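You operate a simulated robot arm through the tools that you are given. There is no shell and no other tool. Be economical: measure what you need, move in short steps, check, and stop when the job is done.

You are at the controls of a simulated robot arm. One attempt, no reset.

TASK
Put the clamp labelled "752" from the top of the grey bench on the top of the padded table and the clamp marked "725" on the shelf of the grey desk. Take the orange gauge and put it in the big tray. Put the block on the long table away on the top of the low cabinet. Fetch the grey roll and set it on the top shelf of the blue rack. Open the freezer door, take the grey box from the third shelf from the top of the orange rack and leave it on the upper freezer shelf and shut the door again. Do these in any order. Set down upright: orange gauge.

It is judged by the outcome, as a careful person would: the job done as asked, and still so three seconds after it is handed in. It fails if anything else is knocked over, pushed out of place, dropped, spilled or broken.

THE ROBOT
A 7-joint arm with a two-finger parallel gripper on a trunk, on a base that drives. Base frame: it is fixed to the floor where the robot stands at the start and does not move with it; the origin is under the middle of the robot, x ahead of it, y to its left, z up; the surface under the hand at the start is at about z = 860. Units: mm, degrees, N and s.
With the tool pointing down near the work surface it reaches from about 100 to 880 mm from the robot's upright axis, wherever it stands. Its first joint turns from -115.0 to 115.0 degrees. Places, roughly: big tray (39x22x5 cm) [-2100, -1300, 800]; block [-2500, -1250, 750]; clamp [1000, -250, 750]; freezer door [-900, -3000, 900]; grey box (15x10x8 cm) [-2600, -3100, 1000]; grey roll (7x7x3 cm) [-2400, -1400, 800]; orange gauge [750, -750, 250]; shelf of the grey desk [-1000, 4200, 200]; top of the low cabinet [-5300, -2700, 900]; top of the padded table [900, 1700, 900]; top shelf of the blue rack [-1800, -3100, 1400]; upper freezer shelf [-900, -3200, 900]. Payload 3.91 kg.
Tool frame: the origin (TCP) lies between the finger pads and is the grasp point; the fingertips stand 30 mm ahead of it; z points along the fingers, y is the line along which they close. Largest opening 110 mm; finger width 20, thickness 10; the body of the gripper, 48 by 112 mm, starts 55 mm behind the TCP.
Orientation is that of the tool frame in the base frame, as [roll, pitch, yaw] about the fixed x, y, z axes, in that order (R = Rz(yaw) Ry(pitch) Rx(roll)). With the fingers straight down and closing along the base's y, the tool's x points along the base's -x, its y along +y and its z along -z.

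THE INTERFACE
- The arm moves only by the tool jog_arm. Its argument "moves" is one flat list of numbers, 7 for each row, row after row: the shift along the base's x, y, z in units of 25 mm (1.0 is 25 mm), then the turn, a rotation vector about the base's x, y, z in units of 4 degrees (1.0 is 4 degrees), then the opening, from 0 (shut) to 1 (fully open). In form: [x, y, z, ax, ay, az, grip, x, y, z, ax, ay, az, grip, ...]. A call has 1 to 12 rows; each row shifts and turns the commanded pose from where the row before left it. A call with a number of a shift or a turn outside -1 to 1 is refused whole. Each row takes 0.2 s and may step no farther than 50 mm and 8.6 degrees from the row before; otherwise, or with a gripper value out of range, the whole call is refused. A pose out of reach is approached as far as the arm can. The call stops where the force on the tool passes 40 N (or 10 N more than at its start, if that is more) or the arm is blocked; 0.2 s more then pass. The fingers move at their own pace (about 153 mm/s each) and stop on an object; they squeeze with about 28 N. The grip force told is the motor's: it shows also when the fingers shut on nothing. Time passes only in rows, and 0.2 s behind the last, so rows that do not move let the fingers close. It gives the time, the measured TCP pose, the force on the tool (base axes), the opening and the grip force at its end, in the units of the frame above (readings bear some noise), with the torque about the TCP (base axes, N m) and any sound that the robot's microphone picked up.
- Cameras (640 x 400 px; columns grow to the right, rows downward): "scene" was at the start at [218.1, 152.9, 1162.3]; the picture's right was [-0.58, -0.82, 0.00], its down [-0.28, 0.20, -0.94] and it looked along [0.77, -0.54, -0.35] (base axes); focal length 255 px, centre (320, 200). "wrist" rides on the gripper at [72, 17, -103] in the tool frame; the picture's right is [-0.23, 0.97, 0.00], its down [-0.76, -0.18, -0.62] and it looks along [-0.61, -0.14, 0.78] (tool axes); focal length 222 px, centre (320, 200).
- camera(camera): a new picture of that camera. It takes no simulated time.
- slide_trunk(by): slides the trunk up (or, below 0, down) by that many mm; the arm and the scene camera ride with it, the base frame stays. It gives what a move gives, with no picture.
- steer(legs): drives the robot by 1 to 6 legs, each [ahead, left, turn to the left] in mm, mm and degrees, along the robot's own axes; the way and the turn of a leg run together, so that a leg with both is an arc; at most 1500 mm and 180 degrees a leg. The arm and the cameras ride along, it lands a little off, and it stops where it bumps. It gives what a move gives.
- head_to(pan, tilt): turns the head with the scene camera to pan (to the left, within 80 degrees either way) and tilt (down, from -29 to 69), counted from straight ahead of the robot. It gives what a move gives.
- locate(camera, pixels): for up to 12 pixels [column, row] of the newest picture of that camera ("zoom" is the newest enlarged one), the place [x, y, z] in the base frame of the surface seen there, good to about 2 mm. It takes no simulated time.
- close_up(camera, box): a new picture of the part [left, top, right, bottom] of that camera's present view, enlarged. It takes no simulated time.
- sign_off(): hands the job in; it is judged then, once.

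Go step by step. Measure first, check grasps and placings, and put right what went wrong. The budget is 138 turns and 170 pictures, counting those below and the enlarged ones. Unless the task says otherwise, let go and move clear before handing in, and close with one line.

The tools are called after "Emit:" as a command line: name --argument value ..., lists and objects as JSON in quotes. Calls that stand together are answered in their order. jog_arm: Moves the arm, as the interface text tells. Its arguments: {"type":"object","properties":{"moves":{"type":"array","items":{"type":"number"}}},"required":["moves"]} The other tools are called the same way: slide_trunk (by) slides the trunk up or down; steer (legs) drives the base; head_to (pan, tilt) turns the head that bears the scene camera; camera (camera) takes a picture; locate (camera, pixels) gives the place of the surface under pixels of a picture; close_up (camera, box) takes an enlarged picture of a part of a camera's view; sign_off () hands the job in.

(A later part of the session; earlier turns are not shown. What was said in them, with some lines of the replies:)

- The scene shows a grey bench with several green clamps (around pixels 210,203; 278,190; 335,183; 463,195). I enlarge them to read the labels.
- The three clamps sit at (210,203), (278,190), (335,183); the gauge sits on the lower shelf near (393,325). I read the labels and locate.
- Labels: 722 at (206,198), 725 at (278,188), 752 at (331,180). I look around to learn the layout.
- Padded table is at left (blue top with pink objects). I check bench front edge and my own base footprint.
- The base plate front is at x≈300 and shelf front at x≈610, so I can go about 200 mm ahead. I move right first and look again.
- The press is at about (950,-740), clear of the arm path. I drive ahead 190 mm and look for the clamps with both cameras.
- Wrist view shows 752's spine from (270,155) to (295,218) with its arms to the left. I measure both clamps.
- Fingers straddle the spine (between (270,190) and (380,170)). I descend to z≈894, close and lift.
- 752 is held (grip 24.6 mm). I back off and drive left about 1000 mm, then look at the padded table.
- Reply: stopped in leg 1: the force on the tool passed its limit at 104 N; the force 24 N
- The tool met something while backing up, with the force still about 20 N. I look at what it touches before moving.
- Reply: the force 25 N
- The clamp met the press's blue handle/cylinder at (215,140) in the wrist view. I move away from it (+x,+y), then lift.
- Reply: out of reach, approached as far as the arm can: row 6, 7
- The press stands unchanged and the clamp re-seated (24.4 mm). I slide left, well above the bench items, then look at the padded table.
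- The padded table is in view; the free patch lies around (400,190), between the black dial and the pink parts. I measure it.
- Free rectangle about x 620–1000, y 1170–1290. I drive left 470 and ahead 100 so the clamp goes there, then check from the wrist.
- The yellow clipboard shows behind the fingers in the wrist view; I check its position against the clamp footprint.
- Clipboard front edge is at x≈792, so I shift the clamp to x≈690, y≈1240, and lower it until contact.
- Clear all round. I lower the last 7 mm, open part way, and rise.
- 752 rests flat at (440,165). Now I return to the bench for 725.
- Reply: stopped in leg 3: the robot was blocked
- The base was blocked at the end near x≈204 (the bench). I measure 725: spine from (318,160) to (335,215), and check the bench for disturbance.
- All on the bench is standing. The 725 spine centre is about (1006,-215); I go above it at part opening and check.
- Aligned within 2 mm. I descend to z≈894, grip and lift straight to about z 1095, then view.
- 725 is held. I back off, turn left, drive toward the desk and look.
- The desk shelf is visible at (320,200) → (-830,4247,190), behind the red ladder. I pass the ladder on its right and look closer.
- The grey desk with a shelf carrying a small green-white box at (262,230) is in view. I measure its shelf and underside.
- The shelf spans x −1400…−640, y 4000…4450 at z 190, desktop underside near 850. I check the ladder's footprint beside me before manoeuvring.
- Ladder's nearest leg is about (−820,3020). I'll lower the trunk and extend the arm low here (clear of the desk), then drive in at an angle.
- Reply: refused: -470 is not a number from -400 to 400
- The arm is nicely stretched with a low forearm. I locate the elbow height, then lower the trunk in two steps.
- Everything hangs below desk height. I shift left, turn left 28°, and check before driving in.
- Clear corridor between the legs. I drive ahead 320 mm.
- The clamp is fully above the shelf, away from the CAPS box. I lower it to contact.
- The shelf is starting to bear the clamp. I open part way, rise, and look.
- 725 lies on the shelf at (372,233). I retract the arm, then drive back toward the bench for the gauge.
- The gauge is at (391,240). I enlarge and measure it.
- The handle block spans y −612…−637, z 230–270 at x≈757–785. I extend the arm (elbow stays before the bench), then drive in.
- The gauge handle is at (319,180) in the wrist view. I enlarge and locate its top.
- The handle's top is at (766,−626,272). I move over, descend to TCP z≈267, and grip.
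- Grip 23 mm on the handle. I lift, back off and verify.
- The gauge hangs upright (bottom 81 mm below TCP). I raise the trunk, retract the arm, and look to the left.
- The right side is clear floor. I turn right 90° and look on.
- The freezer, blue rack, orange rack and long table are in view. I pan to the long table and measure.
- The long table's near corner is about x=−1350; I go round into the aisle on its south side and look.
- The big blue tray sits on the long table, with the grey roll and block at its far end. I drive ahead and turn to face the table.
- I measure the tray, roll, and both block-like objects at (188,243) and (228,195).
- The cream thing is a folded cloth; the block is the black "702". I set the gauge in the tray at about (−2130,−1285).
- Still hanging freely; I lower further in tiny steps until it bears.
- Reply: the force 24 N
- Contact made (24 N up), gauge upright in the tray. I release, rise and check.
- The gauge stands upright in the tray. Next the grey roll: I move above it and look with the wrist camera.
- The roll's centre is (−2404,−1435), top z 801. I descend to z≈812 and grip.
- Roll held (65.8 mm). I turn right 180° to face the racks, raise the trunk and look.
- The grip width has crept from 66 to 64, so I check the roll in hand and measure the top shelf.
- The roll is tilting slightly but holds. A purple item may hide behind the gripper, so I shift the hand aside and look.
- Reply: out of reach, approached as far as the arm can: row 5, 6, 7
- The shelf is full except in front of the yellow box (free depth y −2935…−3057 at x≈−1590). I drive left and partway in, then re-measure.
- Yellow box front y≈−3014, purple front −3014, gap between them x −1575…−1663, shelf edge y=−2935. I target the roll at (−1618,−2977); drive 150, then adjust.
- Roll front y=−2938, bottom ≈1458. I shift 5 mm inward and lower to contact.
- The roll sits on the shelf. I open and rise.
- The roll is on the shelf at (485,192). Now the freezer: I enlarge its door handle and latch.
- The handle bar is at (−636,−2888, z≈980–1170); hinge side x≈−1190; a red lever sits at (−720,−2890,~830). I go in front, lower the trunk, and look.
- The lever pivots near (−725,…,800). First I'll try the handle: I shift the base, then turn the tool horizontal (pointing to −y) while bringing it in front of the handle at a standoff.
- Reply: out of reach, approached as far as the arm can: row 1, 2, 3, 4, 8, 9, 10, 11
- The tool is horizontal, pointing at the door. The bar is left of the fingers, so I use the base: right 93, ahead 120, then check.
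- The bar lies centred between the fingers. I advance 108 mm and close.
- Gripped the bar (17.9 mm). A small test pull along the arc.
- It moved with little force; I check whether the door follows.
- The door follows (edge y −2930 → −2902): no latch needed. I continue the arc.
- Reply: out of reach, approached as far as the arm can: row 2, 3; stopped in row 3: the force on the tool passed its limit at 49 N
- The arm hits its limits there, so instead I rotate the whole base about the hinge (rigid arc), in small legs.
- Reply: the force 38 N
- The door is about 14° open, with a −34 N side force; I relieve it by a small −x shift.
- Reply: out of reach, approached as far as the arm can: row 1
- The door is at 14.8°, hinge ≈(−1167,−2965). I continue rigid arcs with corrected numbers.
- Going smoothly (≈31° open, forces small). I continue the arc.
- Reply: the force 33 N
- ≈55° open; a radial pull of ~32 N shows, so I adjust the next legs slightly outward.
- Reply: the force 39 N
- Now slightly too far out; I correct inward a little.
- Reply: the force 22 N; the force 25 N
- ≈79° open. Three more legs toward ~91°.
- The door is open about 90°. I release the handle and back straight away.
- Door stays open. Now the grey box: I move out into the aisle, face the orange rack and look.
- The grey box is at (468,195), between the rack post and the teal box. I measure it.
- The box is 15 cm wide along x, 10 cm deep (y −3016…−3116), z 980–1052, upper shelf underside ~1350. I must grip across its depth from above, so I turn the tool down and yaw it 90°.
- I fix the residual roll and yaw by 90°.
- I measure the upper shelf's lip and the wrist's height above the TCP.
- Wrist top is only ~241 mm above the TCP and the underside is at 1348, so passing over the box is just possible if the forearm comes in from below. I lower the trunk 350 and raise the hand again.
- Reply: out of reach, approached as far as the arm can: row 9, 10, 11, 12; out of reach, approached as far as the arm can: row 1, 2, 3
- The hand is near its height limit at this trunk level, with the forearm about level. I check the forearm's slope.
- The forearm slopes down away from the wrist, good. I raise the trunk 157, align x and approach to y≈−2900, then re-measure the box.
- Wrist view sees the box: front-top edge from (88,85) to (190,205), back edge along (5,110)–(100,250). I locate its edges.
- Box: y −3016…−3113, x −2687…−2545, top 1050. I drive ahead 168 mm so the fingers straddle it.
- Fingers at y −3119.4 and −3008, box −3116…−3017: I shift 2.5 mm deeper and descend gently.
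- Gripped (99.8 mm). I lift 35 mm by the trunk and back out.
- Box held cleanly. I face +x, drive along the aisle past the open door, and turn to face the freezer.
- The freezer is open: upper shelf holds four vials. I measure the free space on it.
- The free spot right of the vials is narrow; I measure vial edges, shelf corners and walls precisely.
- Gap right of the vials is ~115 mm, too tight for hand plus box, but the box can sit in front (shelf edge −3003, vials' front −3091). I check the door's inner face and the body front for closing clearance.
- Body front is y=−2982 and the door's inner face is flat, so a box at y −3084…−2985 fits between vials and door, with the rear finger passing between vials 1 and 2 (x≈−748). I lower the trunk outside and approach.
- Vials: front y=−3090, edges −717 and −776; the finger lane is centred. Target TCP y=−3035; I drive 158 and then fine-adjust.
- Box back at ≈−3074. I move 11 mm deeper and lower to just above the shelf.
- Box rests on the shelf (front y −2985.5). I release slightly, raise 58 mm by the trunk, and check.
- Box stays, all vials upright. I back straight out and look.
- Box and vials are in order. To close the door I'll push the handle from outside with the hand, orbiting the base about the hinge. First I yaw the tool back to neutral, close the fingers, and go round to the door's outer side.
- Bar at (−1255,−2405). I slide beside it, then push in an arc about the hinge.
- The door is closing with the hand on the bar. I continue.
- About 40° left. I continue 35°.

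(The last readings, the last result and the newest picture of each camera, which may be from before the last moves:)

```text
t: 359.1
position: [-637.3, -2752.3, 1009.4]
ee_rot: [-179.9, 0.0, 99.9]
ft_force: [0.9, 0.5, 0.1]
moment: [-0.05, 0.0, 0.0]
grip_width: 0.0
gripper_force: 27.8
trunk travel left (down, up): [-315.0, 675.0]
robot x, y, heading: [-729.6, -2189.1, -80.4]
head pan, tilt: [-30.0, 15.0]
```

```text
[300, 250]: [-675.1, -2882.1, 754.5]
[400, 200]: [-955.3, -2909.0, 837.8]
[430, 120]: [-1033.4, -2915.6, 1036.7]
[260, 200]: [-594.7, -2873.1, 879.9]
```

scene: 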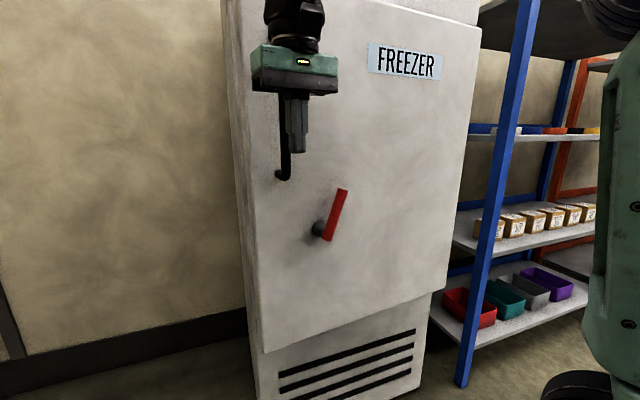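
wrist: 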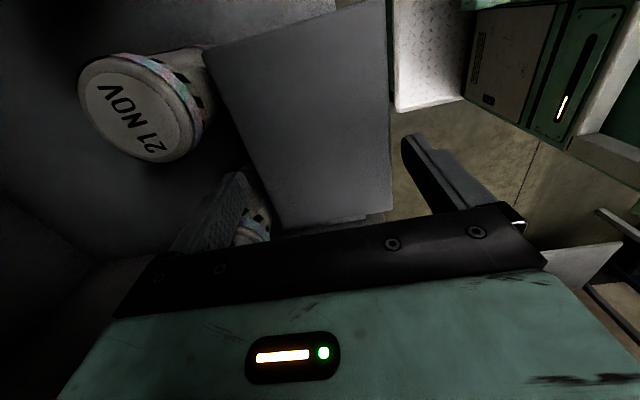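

≈5.5° left. I push the last bit gently.

Emit:
steer --legs '[[49.8, 61, -5], [12, 5, -1]]'

Emit:
camera --camera "scene"

Emit:
locate --camera "scene" --pixels '[[300, 250], [400, 200], [430, 120], [265, 200]]'

```text
t: 360.5
position: [-623.5, -2811.5, 1008.6]
ee_rot: [-179.8, 0.0, 93.8]
ft_force: [0.4, 0.5, 0.5]
moment: [-0.03, 0.01, -0.02]
grip_width: 0.2
gripper_force: 28.1
trunk travel left (down, up): [-315.0, 675.0]
robot x, y, heading: [-652.5, -2239.1, -86.5]
head pan, tilt: [-30.0, 15.0]
```

```text
43 pictures are left
```

scene: 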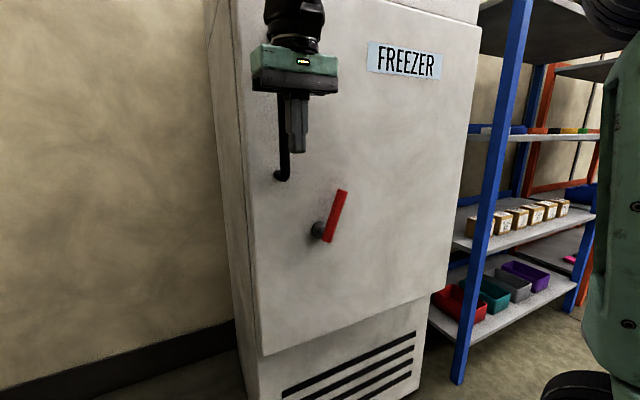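

```text
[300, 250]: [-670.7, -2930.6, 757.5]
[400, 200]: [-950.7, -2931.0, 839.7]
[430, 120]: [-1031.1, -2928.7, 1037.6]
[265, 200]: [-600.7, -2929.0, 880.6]
```

The door is closed flush (y=−2930 everywhere). Now I back off and go to the long table for block 702.

Emit:
steer --legs '[[-290, 0, 0], [0, 0, 86.5], [-1450, 0, 0], [-400, 0, 0], [0, 0, 90]]'

Emit:
head_to --pan 0 --tilt 45

Emit:
camera --camera "scene"

Emit:
camera --camera "wrist"

```text
t: 378.9
position: [-2517.0, -1383.2, 1009.3]
ee_rot: [-179.9, 0.0, -89.8]
ft_force: [0.4, 0.0, -0.4]
moment: [-0.02, -0.05, 0.0]
grip_width: 0.0
gripper_force: 27.9
trunk travel left (down, up): [-315.0, 675.0]
robot x, y, heading: [-2518.2, -1955.1, 90.1]
head pan, tilt: [-30.0, 15.0]
```

```text
t: 379.9
position: [-2518.4, -1384.8, 1008.5]
ee_rot: [-180.0, 0.0, -89.8]
ft_force: [0.0, 0.1, -0.6]
moment: [-0.04, -0.03, 0.01]
grip_width: 0.0
gripper_force: 27.6
trunk travel left (down, up): [-315.0, 675.0]
robot x, y, heading: [-2522.4, -1953.2, 90.0]
head pan, tilt: [0.0, 45.0]
```

```text
42 pictures are left
```

scene: 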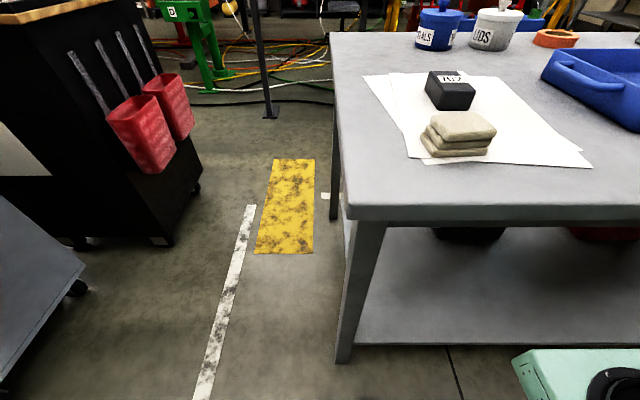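

```text
41 pictures are left
```

wrist: 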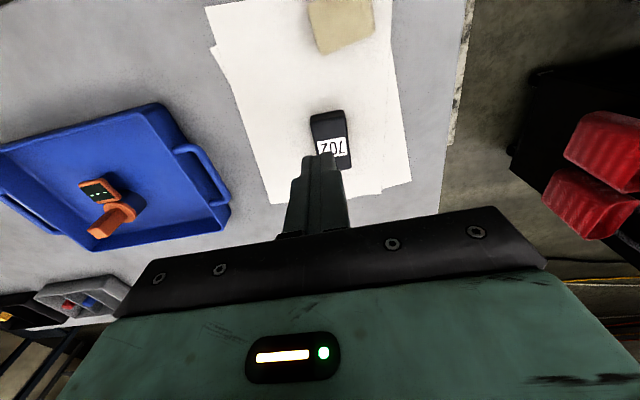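

Block 702 lies just ahead. I open the fingers and measure it.

Emit:
jog_arm --moves '[0, 0, 0, 0, 0, 0, 0.9, 0, 0, 0, 0, 0, 0, 0.9]'

Emit:
close_up --camera "wrist" --box '[280, 90, 380, 190]'

Emit:
locate --camera "zoom" --pixels '[[290, 120], [400, 110], [300, 290], [430, 290], [350, 200], [280, 200], [420, 200], [340, 330], [430, 250]]'

```text
t: 380.5
position: [-2516.6, -1383.7, 1009.9]
ee_rot: [-179.9, -0.1, -89.8]
ft_force: [0.1, -0.9, -0.5]
moment: [0.0, -0.02, 0.01]
grip_width: 98.8
gripper_force: 0.0
trunk travel left (down, up): [-315.0, 675.0]
robot x, y, heading: [-2526.3, -1958.9, 90.1]
head pan, tilt: [0.0, 45.0]
```

```text
4.00 times, centred on (330, 140) of wrist
```

zoom: 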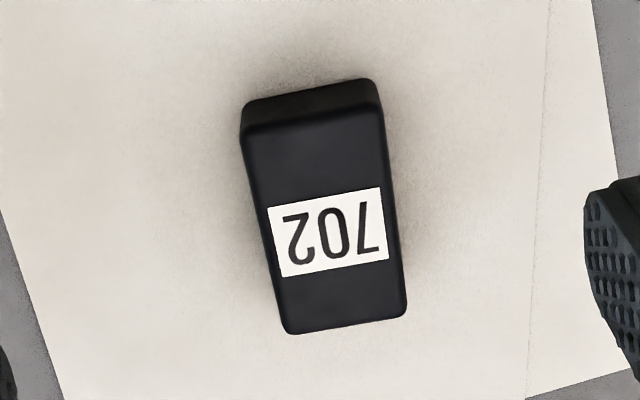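

```text
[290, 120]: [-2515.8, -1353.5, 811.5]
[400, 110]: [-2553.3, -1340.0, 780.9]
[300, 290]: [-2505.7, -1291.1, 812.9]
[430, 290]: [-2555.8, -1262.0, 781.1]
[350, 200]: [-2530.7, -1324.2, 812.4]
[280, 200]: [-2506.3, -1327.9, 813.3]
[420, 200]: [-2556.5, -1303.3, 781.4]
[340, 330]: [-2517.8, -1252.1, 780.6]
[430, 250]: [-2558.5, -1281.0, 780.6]
```

Block centre ≈(−2523,−1318), 48 mm wide in x, top z 813. I move over, descend and grip.

Emit:
jog_arm --moves '[-0.25, 1, -0.5, 0, 0, 0, 0.75, 0, 1, -1, 0, 0, 0, 0.75, 0, 0.64, -1, 0, 0, 0, 0.75, 0, 0, -1, 0, 0, 0, 0.75, 0, 0, -1, 0, 0, 0, 0.75, 0, 0, -1, 0, 0, 0, 0.75, 0, 0, -1, 0, 0, 0, 0.75]'

Emit:
camera --camera "wrist"

Emit:
jog_arm --moves '[0, 0, -1, 0, 0, 0, 0.75, 0, 0, -0.3, 0, 0, 0, 0.75, 0, 0, 0, 0, 0, 0, 0, 0, 0, 0, 0, 0, 0, 0, 0, 0, 0, 0, 0, 0, 0]'

```text
t: 382.1
position: [-2523.5, -1317.7, 846.5]
ee_rot: [-179.9, 0.1, -89.8]
ft_force: [-0.3, -0.2, -0.3]
moment: [-0.03, -0.02, -0.04]
grip_width: 82.5
gripper_force: 0.0
trunk travel left (down, up): [-315.0, 675.0]
robot x, y, heading: [-2518.0, -1959.6, 89.8]
head pan, tilt: [0.0, 45.0]
```

```text
39 pictures are left
```

wrist: 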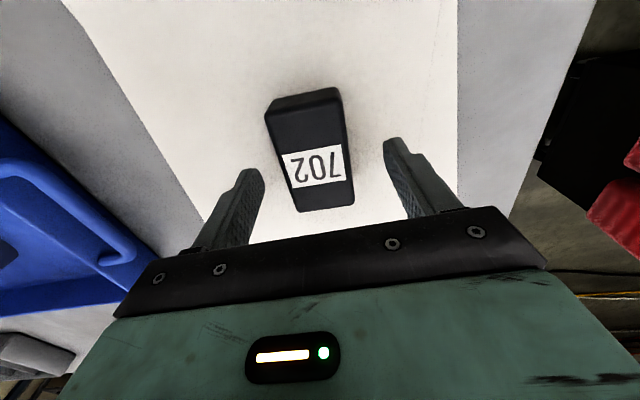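

```text
t: 383.3
position: [-2523.9, -1318.9, 814.5]
ee_rot: [-179.8, -0.1, -89.8]
ft_force: [1.2, 1.3, -0.7]
moment: [0.24, -0.09, -0.06]
grip_width: 49.9
gripper_force: 27.6
trunk travel left (down, up): [-315.0, 675.0]
robot x, y, heading: [-2523.1, -1953.6, 90.0]
head pan, tilt: [0.0, 45.0]
```

Block gripped (49.9 mm). I lift, raise the trunk, turn toward −x and look for the low cabinet.

Emit:
jog_arm --moves '[0, 0, 1, 0, 0, 0, 0, 0, 0, 1, 0, 0, 0, 0, 0, 0, 1, 0, 0, 0, 0, 0, 0, 1, 0, 0, 0, 0, 0, -0.5, 1, 0, 0, 0, 0, 0, -1, 1, 0, 0, 0, 0, 0, -1, 1, 0, 0, 0, 0, 0, -1, 0.5, 0, 0, 0, 0]'

Emit:
slide_trunk --by 180

Emit:
camera --camera "wrist"

Emit:
steer --legs '[[-100, 0, 0], [0, 0, 90]]'

Emit:
head_to --pan 5 --tilt 15

Emit:
camera --camera "scene"

```text
t: 385.1
position: [-2524.2, -1405.6, 1001.7]
ee_rot: [-179.8, 0.0, -89.8]
ft_force: [0.8, 0.2, -4.8]
moment: [-0.04, 0.01, -0.04]
grip_width: 49.8
gripper_force: 28.3
trunk travel left (down, up): [-315.0, 675.0]
robot x, y, heading: [-2521.4, -1955.0, 90.4]
head pan, tilt: [0.0, 45.0]
```

```text
t: 387.1
position: [-2523.6, -1404.5, 1182.7]
ee_rot: [-179.9, 0.0, -89.8]
ft_force: [0.1, 0.7, -4.5]
moment: [-0.02, 0.01, 0.02]
grip_width: 49.9
gripper_force: 27.9
trunk travel left (down, up): [-495.0, 495.0]
robot x, y, heading: [-2521.7, -1953.7, 90.1]
head pan, tilt: [0.0, 45.0]
```

```text
38 pictures are left
```

wrist: 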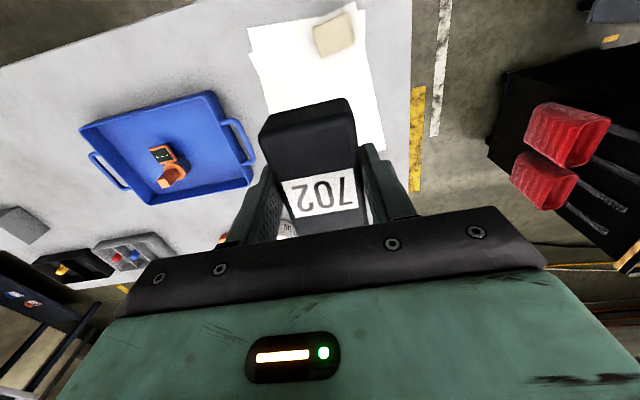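

```text
t: 392.0
position: [-3074.3, -2056.5, 1182.0]
ee_rot: [-180.0, 0.0, 0.0]
ft_force: [0.2, 0.2, -5.3]
moment: [0.02, -0.05, 0.02]
grip_width: 49.8
gripper_force: 28.0
trunk travel left (down, up): [-495.0, 495.0]
robot x, y, heading: [-2519.1, -2058.9, 179.8]
head pan, tilt: [0.0, 45.0]
```

```text
t: 393.0
position: [-3073.7, -2056.5, 1181.5]
ee_rot: [-179.8, 0.0, -0.1]
ft_force: [-0.3, -0.3, -4.2]
moment: [0.02, 0.0, 0.01]
grip_width: 49.8
gripper_force: 28.4
trunk travel left (down, up): [-495.0, 495.0]
robot x, y, heading: [-2522.7, -2058.1, 179.6]
head pan, tilt: [5.0, 15.0]
```

```text
37 pictures are left
```

scene: 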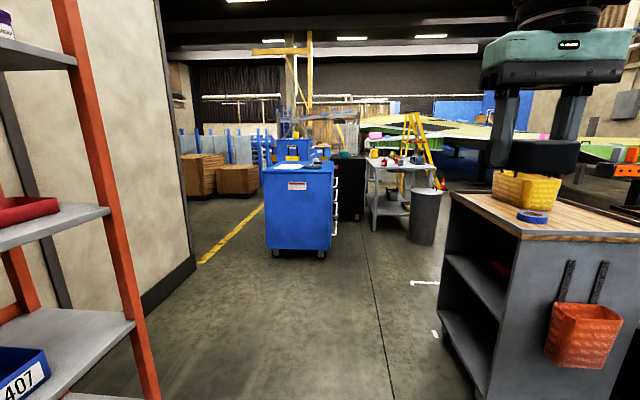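

The blue low cabinet is at (300,190). I measure it and the wooden-top cart on the right.

Emit:
locate --camera "scene" --pixels '[[300, 180], [290, 165], [320, 164], [450, 195], [445, 330], [270, 168], [300, 240], [378, 190], [425, 210], [335, 170], [240, 185]]'

Emit:
close_up --camera "scene" --box '[240, 120, 360, 270]'

```text
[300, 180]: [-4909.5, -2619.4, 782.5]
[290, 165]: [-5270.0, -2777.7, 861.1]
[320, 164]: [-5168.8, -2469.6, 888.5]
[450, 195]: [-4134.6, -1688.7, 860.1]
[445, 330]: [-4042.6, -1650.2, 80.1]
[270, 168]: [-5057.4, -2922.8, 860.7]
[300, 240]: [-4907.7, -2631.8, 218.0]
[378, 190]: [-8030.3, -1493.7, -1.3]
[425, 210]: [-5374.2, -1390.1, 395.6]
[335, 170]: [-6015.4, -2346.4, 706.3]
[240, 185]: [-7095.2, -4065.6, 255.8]
```

```text
2.67 times, centred on (300, 195) of scene
```

zoom: 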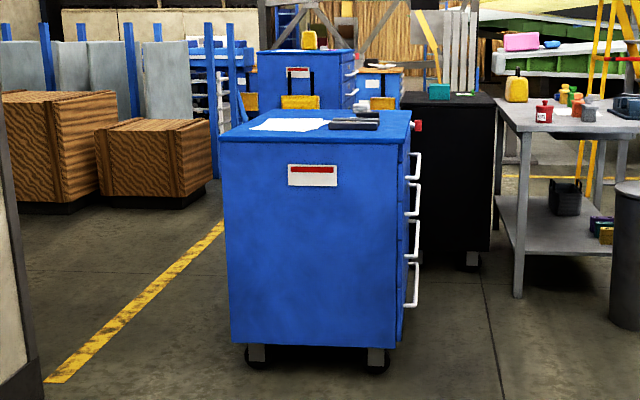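

The low cabinet's top is at z≈861, front x≈−4908, y −2930…−2450. I drive toward it.

Emit:
steer --legs '[[1350, 0, 0], [0, 560, 0]]'

Emit:
head_to --pan 0 --tilt 25

Emit:
camera --camera "scene"

```text
t: 402.6
position: [-4423.3, -2620.4, 1181.1]
ee_rot: [-179.9, 0.0, 0.4]
ft_force: [-0.2, -0.4, -4.7]
moment: [0.0, -0.04, -0.01]
grip_width: 50.0
gripper_force: 28.2
trunk travel left (down, up): [-495.0, 495.0]
robot x, y, heading: [-3872.3, -2618.0, -179.7]
head pan, tilt: [5.0, 15.0]
```

```text
t: 403.3
position: [-4425.0, -2619.4, 1180.2]
ee_rot: [-179.9, 0.1, 0.4]
ft_force: [-0.4, 0.1, -5.2]
moment: [0.0, -0.03, 0.0]
grip_width: 49.6
gripper_force: 28.1
trunk travel left (down, up): [-495.0, 495.0]
robot x, y, heading: [-3873.8, -2615.0, -180.0]
head pan, tilt: [0.0, 25.0]
```

```text
35 pictures are left
```

scene: 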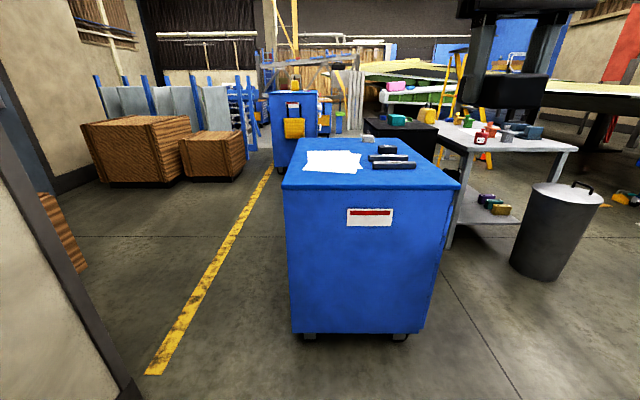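

Emit:
locate --camera "scene" --pixels '[[370, 178], [330, 180], [420, 180], [370, 185], [340, 172], [375, 168], [400, 168], [290, 183], [455, 183], [390, 158], [310, 170]]'

```text
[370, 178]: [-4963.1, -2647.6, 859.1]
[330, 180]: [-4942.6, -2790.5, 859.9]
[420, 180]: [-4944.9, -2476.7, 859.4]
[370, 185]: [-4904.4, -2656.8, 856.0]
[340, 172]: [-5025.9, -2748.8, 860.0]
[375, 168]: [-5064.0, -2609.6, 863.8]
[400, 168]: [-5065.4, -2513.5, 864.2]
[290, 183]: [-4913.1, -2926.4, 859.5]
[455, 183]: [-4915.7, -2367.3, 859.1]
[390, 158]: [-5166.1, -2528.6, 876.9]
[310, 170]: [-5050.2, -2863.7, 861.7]
```

Free spot near the front: (−4978,−2650). I drive there and lower.

Emit:
steer --legs '[[552, 31, 0]]'

Emit:
slide_trunk --by -180

Emit:
jog_arm --moves '[0, 0, -1, 0, 0, 0, 0, 0, 0, -1, 0, 0, 0, 0, 0, 0, -1, 0, 0, 0, 0]'

Emit:
camera --camera "wrist"

Emit:
camera --camera "scene"

```text
t: 406.5
position: [-4979.5, -2656.5, 1181.7]
ee_rot: [-179.9, 0.1, 0.5]
ft_force: [-0.9, 0.6, -4.7]
moment: [-0.03, -0.01, 0.01]
grip_width: 49.8
gripper_force: 28.1
trunk travel left (down, up): [-495.0, 495.0]
robot x, y, heading: [-4430.3, -2654.5, -179.5]
head pan, tilt: [0.0, 25.0]
```

```text
t: 408.5
position: [-4979.9, -2658.4, 1002.0]
ee_rot: [-179.9, 0.1, 0.6]
ft_force: [0.1, 0.3, -6.1]
moment: [0.02, -0.03, 0.0]
grip_width: 49.9
gripper_force: 28.1
trunk travel left (down, up): [-315.0, 675.0]
robot x, y, heading: [-4426.3, -2651.4, -179.6]
head pan, tilt: [0.0, 25.0]
```

```text
t: 409.3
position: [-4979.5, -2657.4, 926.4]
ee_rot: [-179.9, 0.0, 0.6]
ft_force: [0.0, -0.4, -4.6]
moment: [-0.02, -0.03, -0.01]
grip_width: 49.9
gripper_force: 27.9
trunk travel left (down, up): [-315.0, 675.0]
robot x, y, heading: [-4429.0, -2652.5, -179.4]
head pan, tilt: [0.0, 25.0]
```

```text
34 pictures are left
```

wrist: 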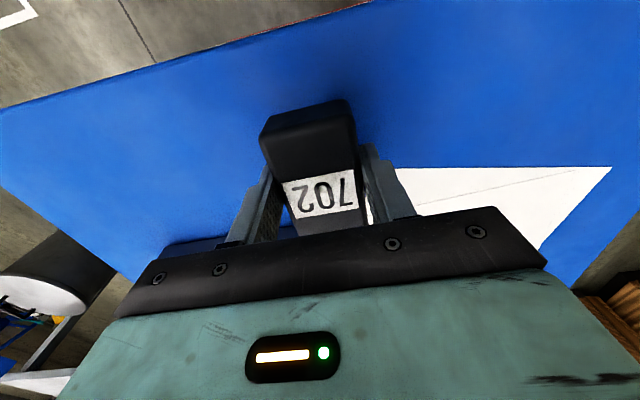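

```text
33 pictures are left
```

scene: 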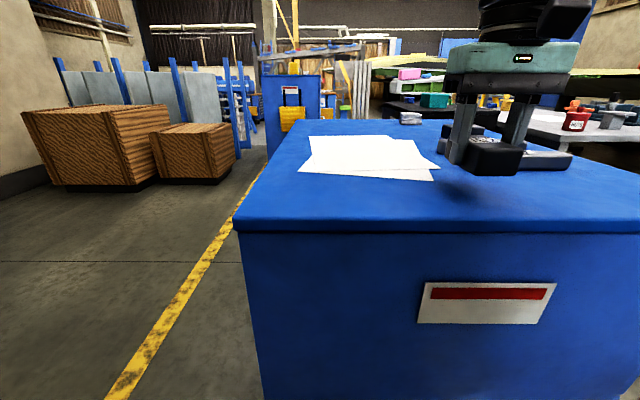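

Emit:
locate --camera "scene" --pixels '[[545, 165], [560, 160], [530, 170], [495, 172], [430, 175], [440, 168], [470, 175]]'

Emit:
close_up --camera "scene" --box '[400, 100, 600, 220]'

```text
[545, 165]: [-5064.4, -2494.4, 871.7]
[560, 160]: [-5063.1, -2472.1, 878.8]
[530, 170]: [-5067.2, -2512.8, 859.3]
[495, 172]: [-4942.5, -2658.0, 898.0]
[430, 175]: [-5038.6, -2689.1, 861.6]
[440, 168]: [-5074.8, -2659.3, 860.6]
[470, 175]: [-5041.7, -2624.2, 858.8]
```

```text
3.20 times, centred on (500, 160) of scene
```

zoom: 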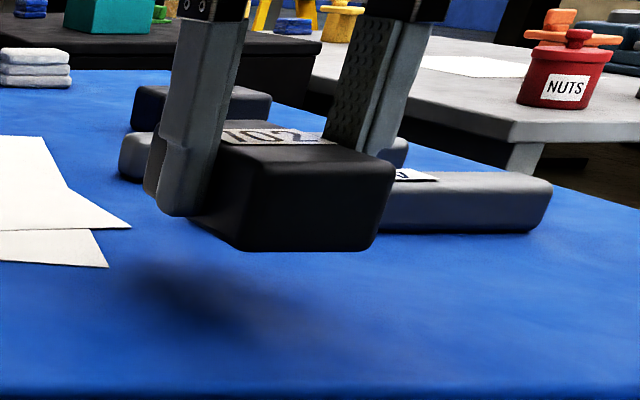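

Margins are fine (bar front at x −5064, block end ≈−5022). I lower to contact.

Emit:
jog_arm --moves '[0, 0, -0.9, 0, 0, 0, 0, 0, 0, -0.25, 0, 0, 0, 0, 0, 0, -0.1, 0, 0, 0, 0, 0, 0, -0.06, 0, 0, 0, 0]'

```text
t: 410.3
position: [-4980.3, -2656.3, 895.4]
ee_rot: [-179.9, -0.1, 0.6]
ft_force: [-0.5, 0.7, -2.3]
moment: [-0.05, 0.06, -0.02]
grip_width: 50.1
gripper_force: 27.9
trunk travel left (down, up): [-315.0, 675.0]
robot x, y, heading: [-4423.8, -2653.0, -179.4]
head pan, tilt: [0.0, 25.0]
```

Emit:
jog_arm --moves '[0, 0, -0.08, 0, 0, 0, 0]'

Emit:
jog_arm --moves '[0, 0, 0, 0, 0, 0, 0.65, 0, 0, 0, 0, 0, 0, 0.65, 0, 0, 1, 0, 0, 0, 0.65, 0, 0, 1, 0, 0, 0, 0.65, 0, 0, 1, 0, 0, 0, 0.65, 0, 0, 1, 0, 0, 0, 0.65]'

Emit:
steer --legs '[[-300, 0, 0]]'

Emit:
camera --camera "scene"

```text
t: 410.7
position: [-4978.5, -2657.6, 893.1]
ee_rot: [-179.9, 0.2, 0.6]
ft_force: [0.8, 0.1, 17.1]
moment: [-0.2, -0.65, -0.02]
grip_width: 50.2
gripper_force: 28.0
trunk travel left (down, up): [-315.0, 675.0]
robot x, y, heading: [-4429.3, -2649.1, -179.4]
head pan, tilt: [0.0, 25.0]
```

```text
t: 412.1
position: [-4979.8, -2656.8, 992.4]
ee_rot: [-180.0, 0.0, 0.5]
ft_force: [0.3, 0.2, -0.3]
moment: [-0.02, -0.02, 0.05]
grip_width: 71.5
gripper_force: 0.1
trunk travel left (down, up): [-315.0, 675.0]
robot x, y, heading: [-4428.4, -2653.2, -179.6]
head pan, tilt: [0.0, 25.0]
```

```text
t: 414.1
position: [-4678.0, -2654.6, 992.5]
ee_rot: [-180.0, 0.0, 0.5]
ft_force: [-0.2, -0.5, 0.1]
moment: [0.01, 0.03, -0.03]
grip_width: 71.6
gripper_force: 0.1
trunk travel left (down, up): [-315.0, 675.0]
robot x, y, heading: [-4128.7, -2650.2, -179.8]
head pan, tilt: [0.0, 25.0]
```

```text
31 pictures are left
```

scene: 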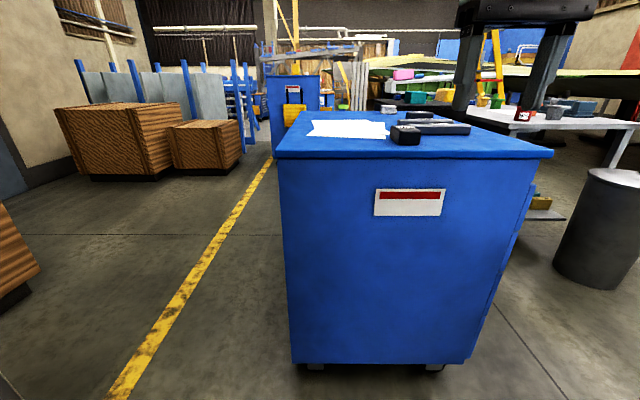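

Block 702 rests on the low cabinet at (405,135), and the hand is clear. The other five placements were checked when made, so I hand in.

Emit:
sign_off

```text
The job is handed in.
```

All six tasks are done and handed in: both clamps, the gauge (upright in the tray), the block, the roll and the grey box are in place, and the freezer door is shut. While I was carrying clamp 752, it hit the press on the grey bench with about 104 N. The press stayed upright, and by my measurements it has not moved noticeably. In the freezer, the grey box sits in front of the vials and overhangs the shelf edge by about 18 mm.
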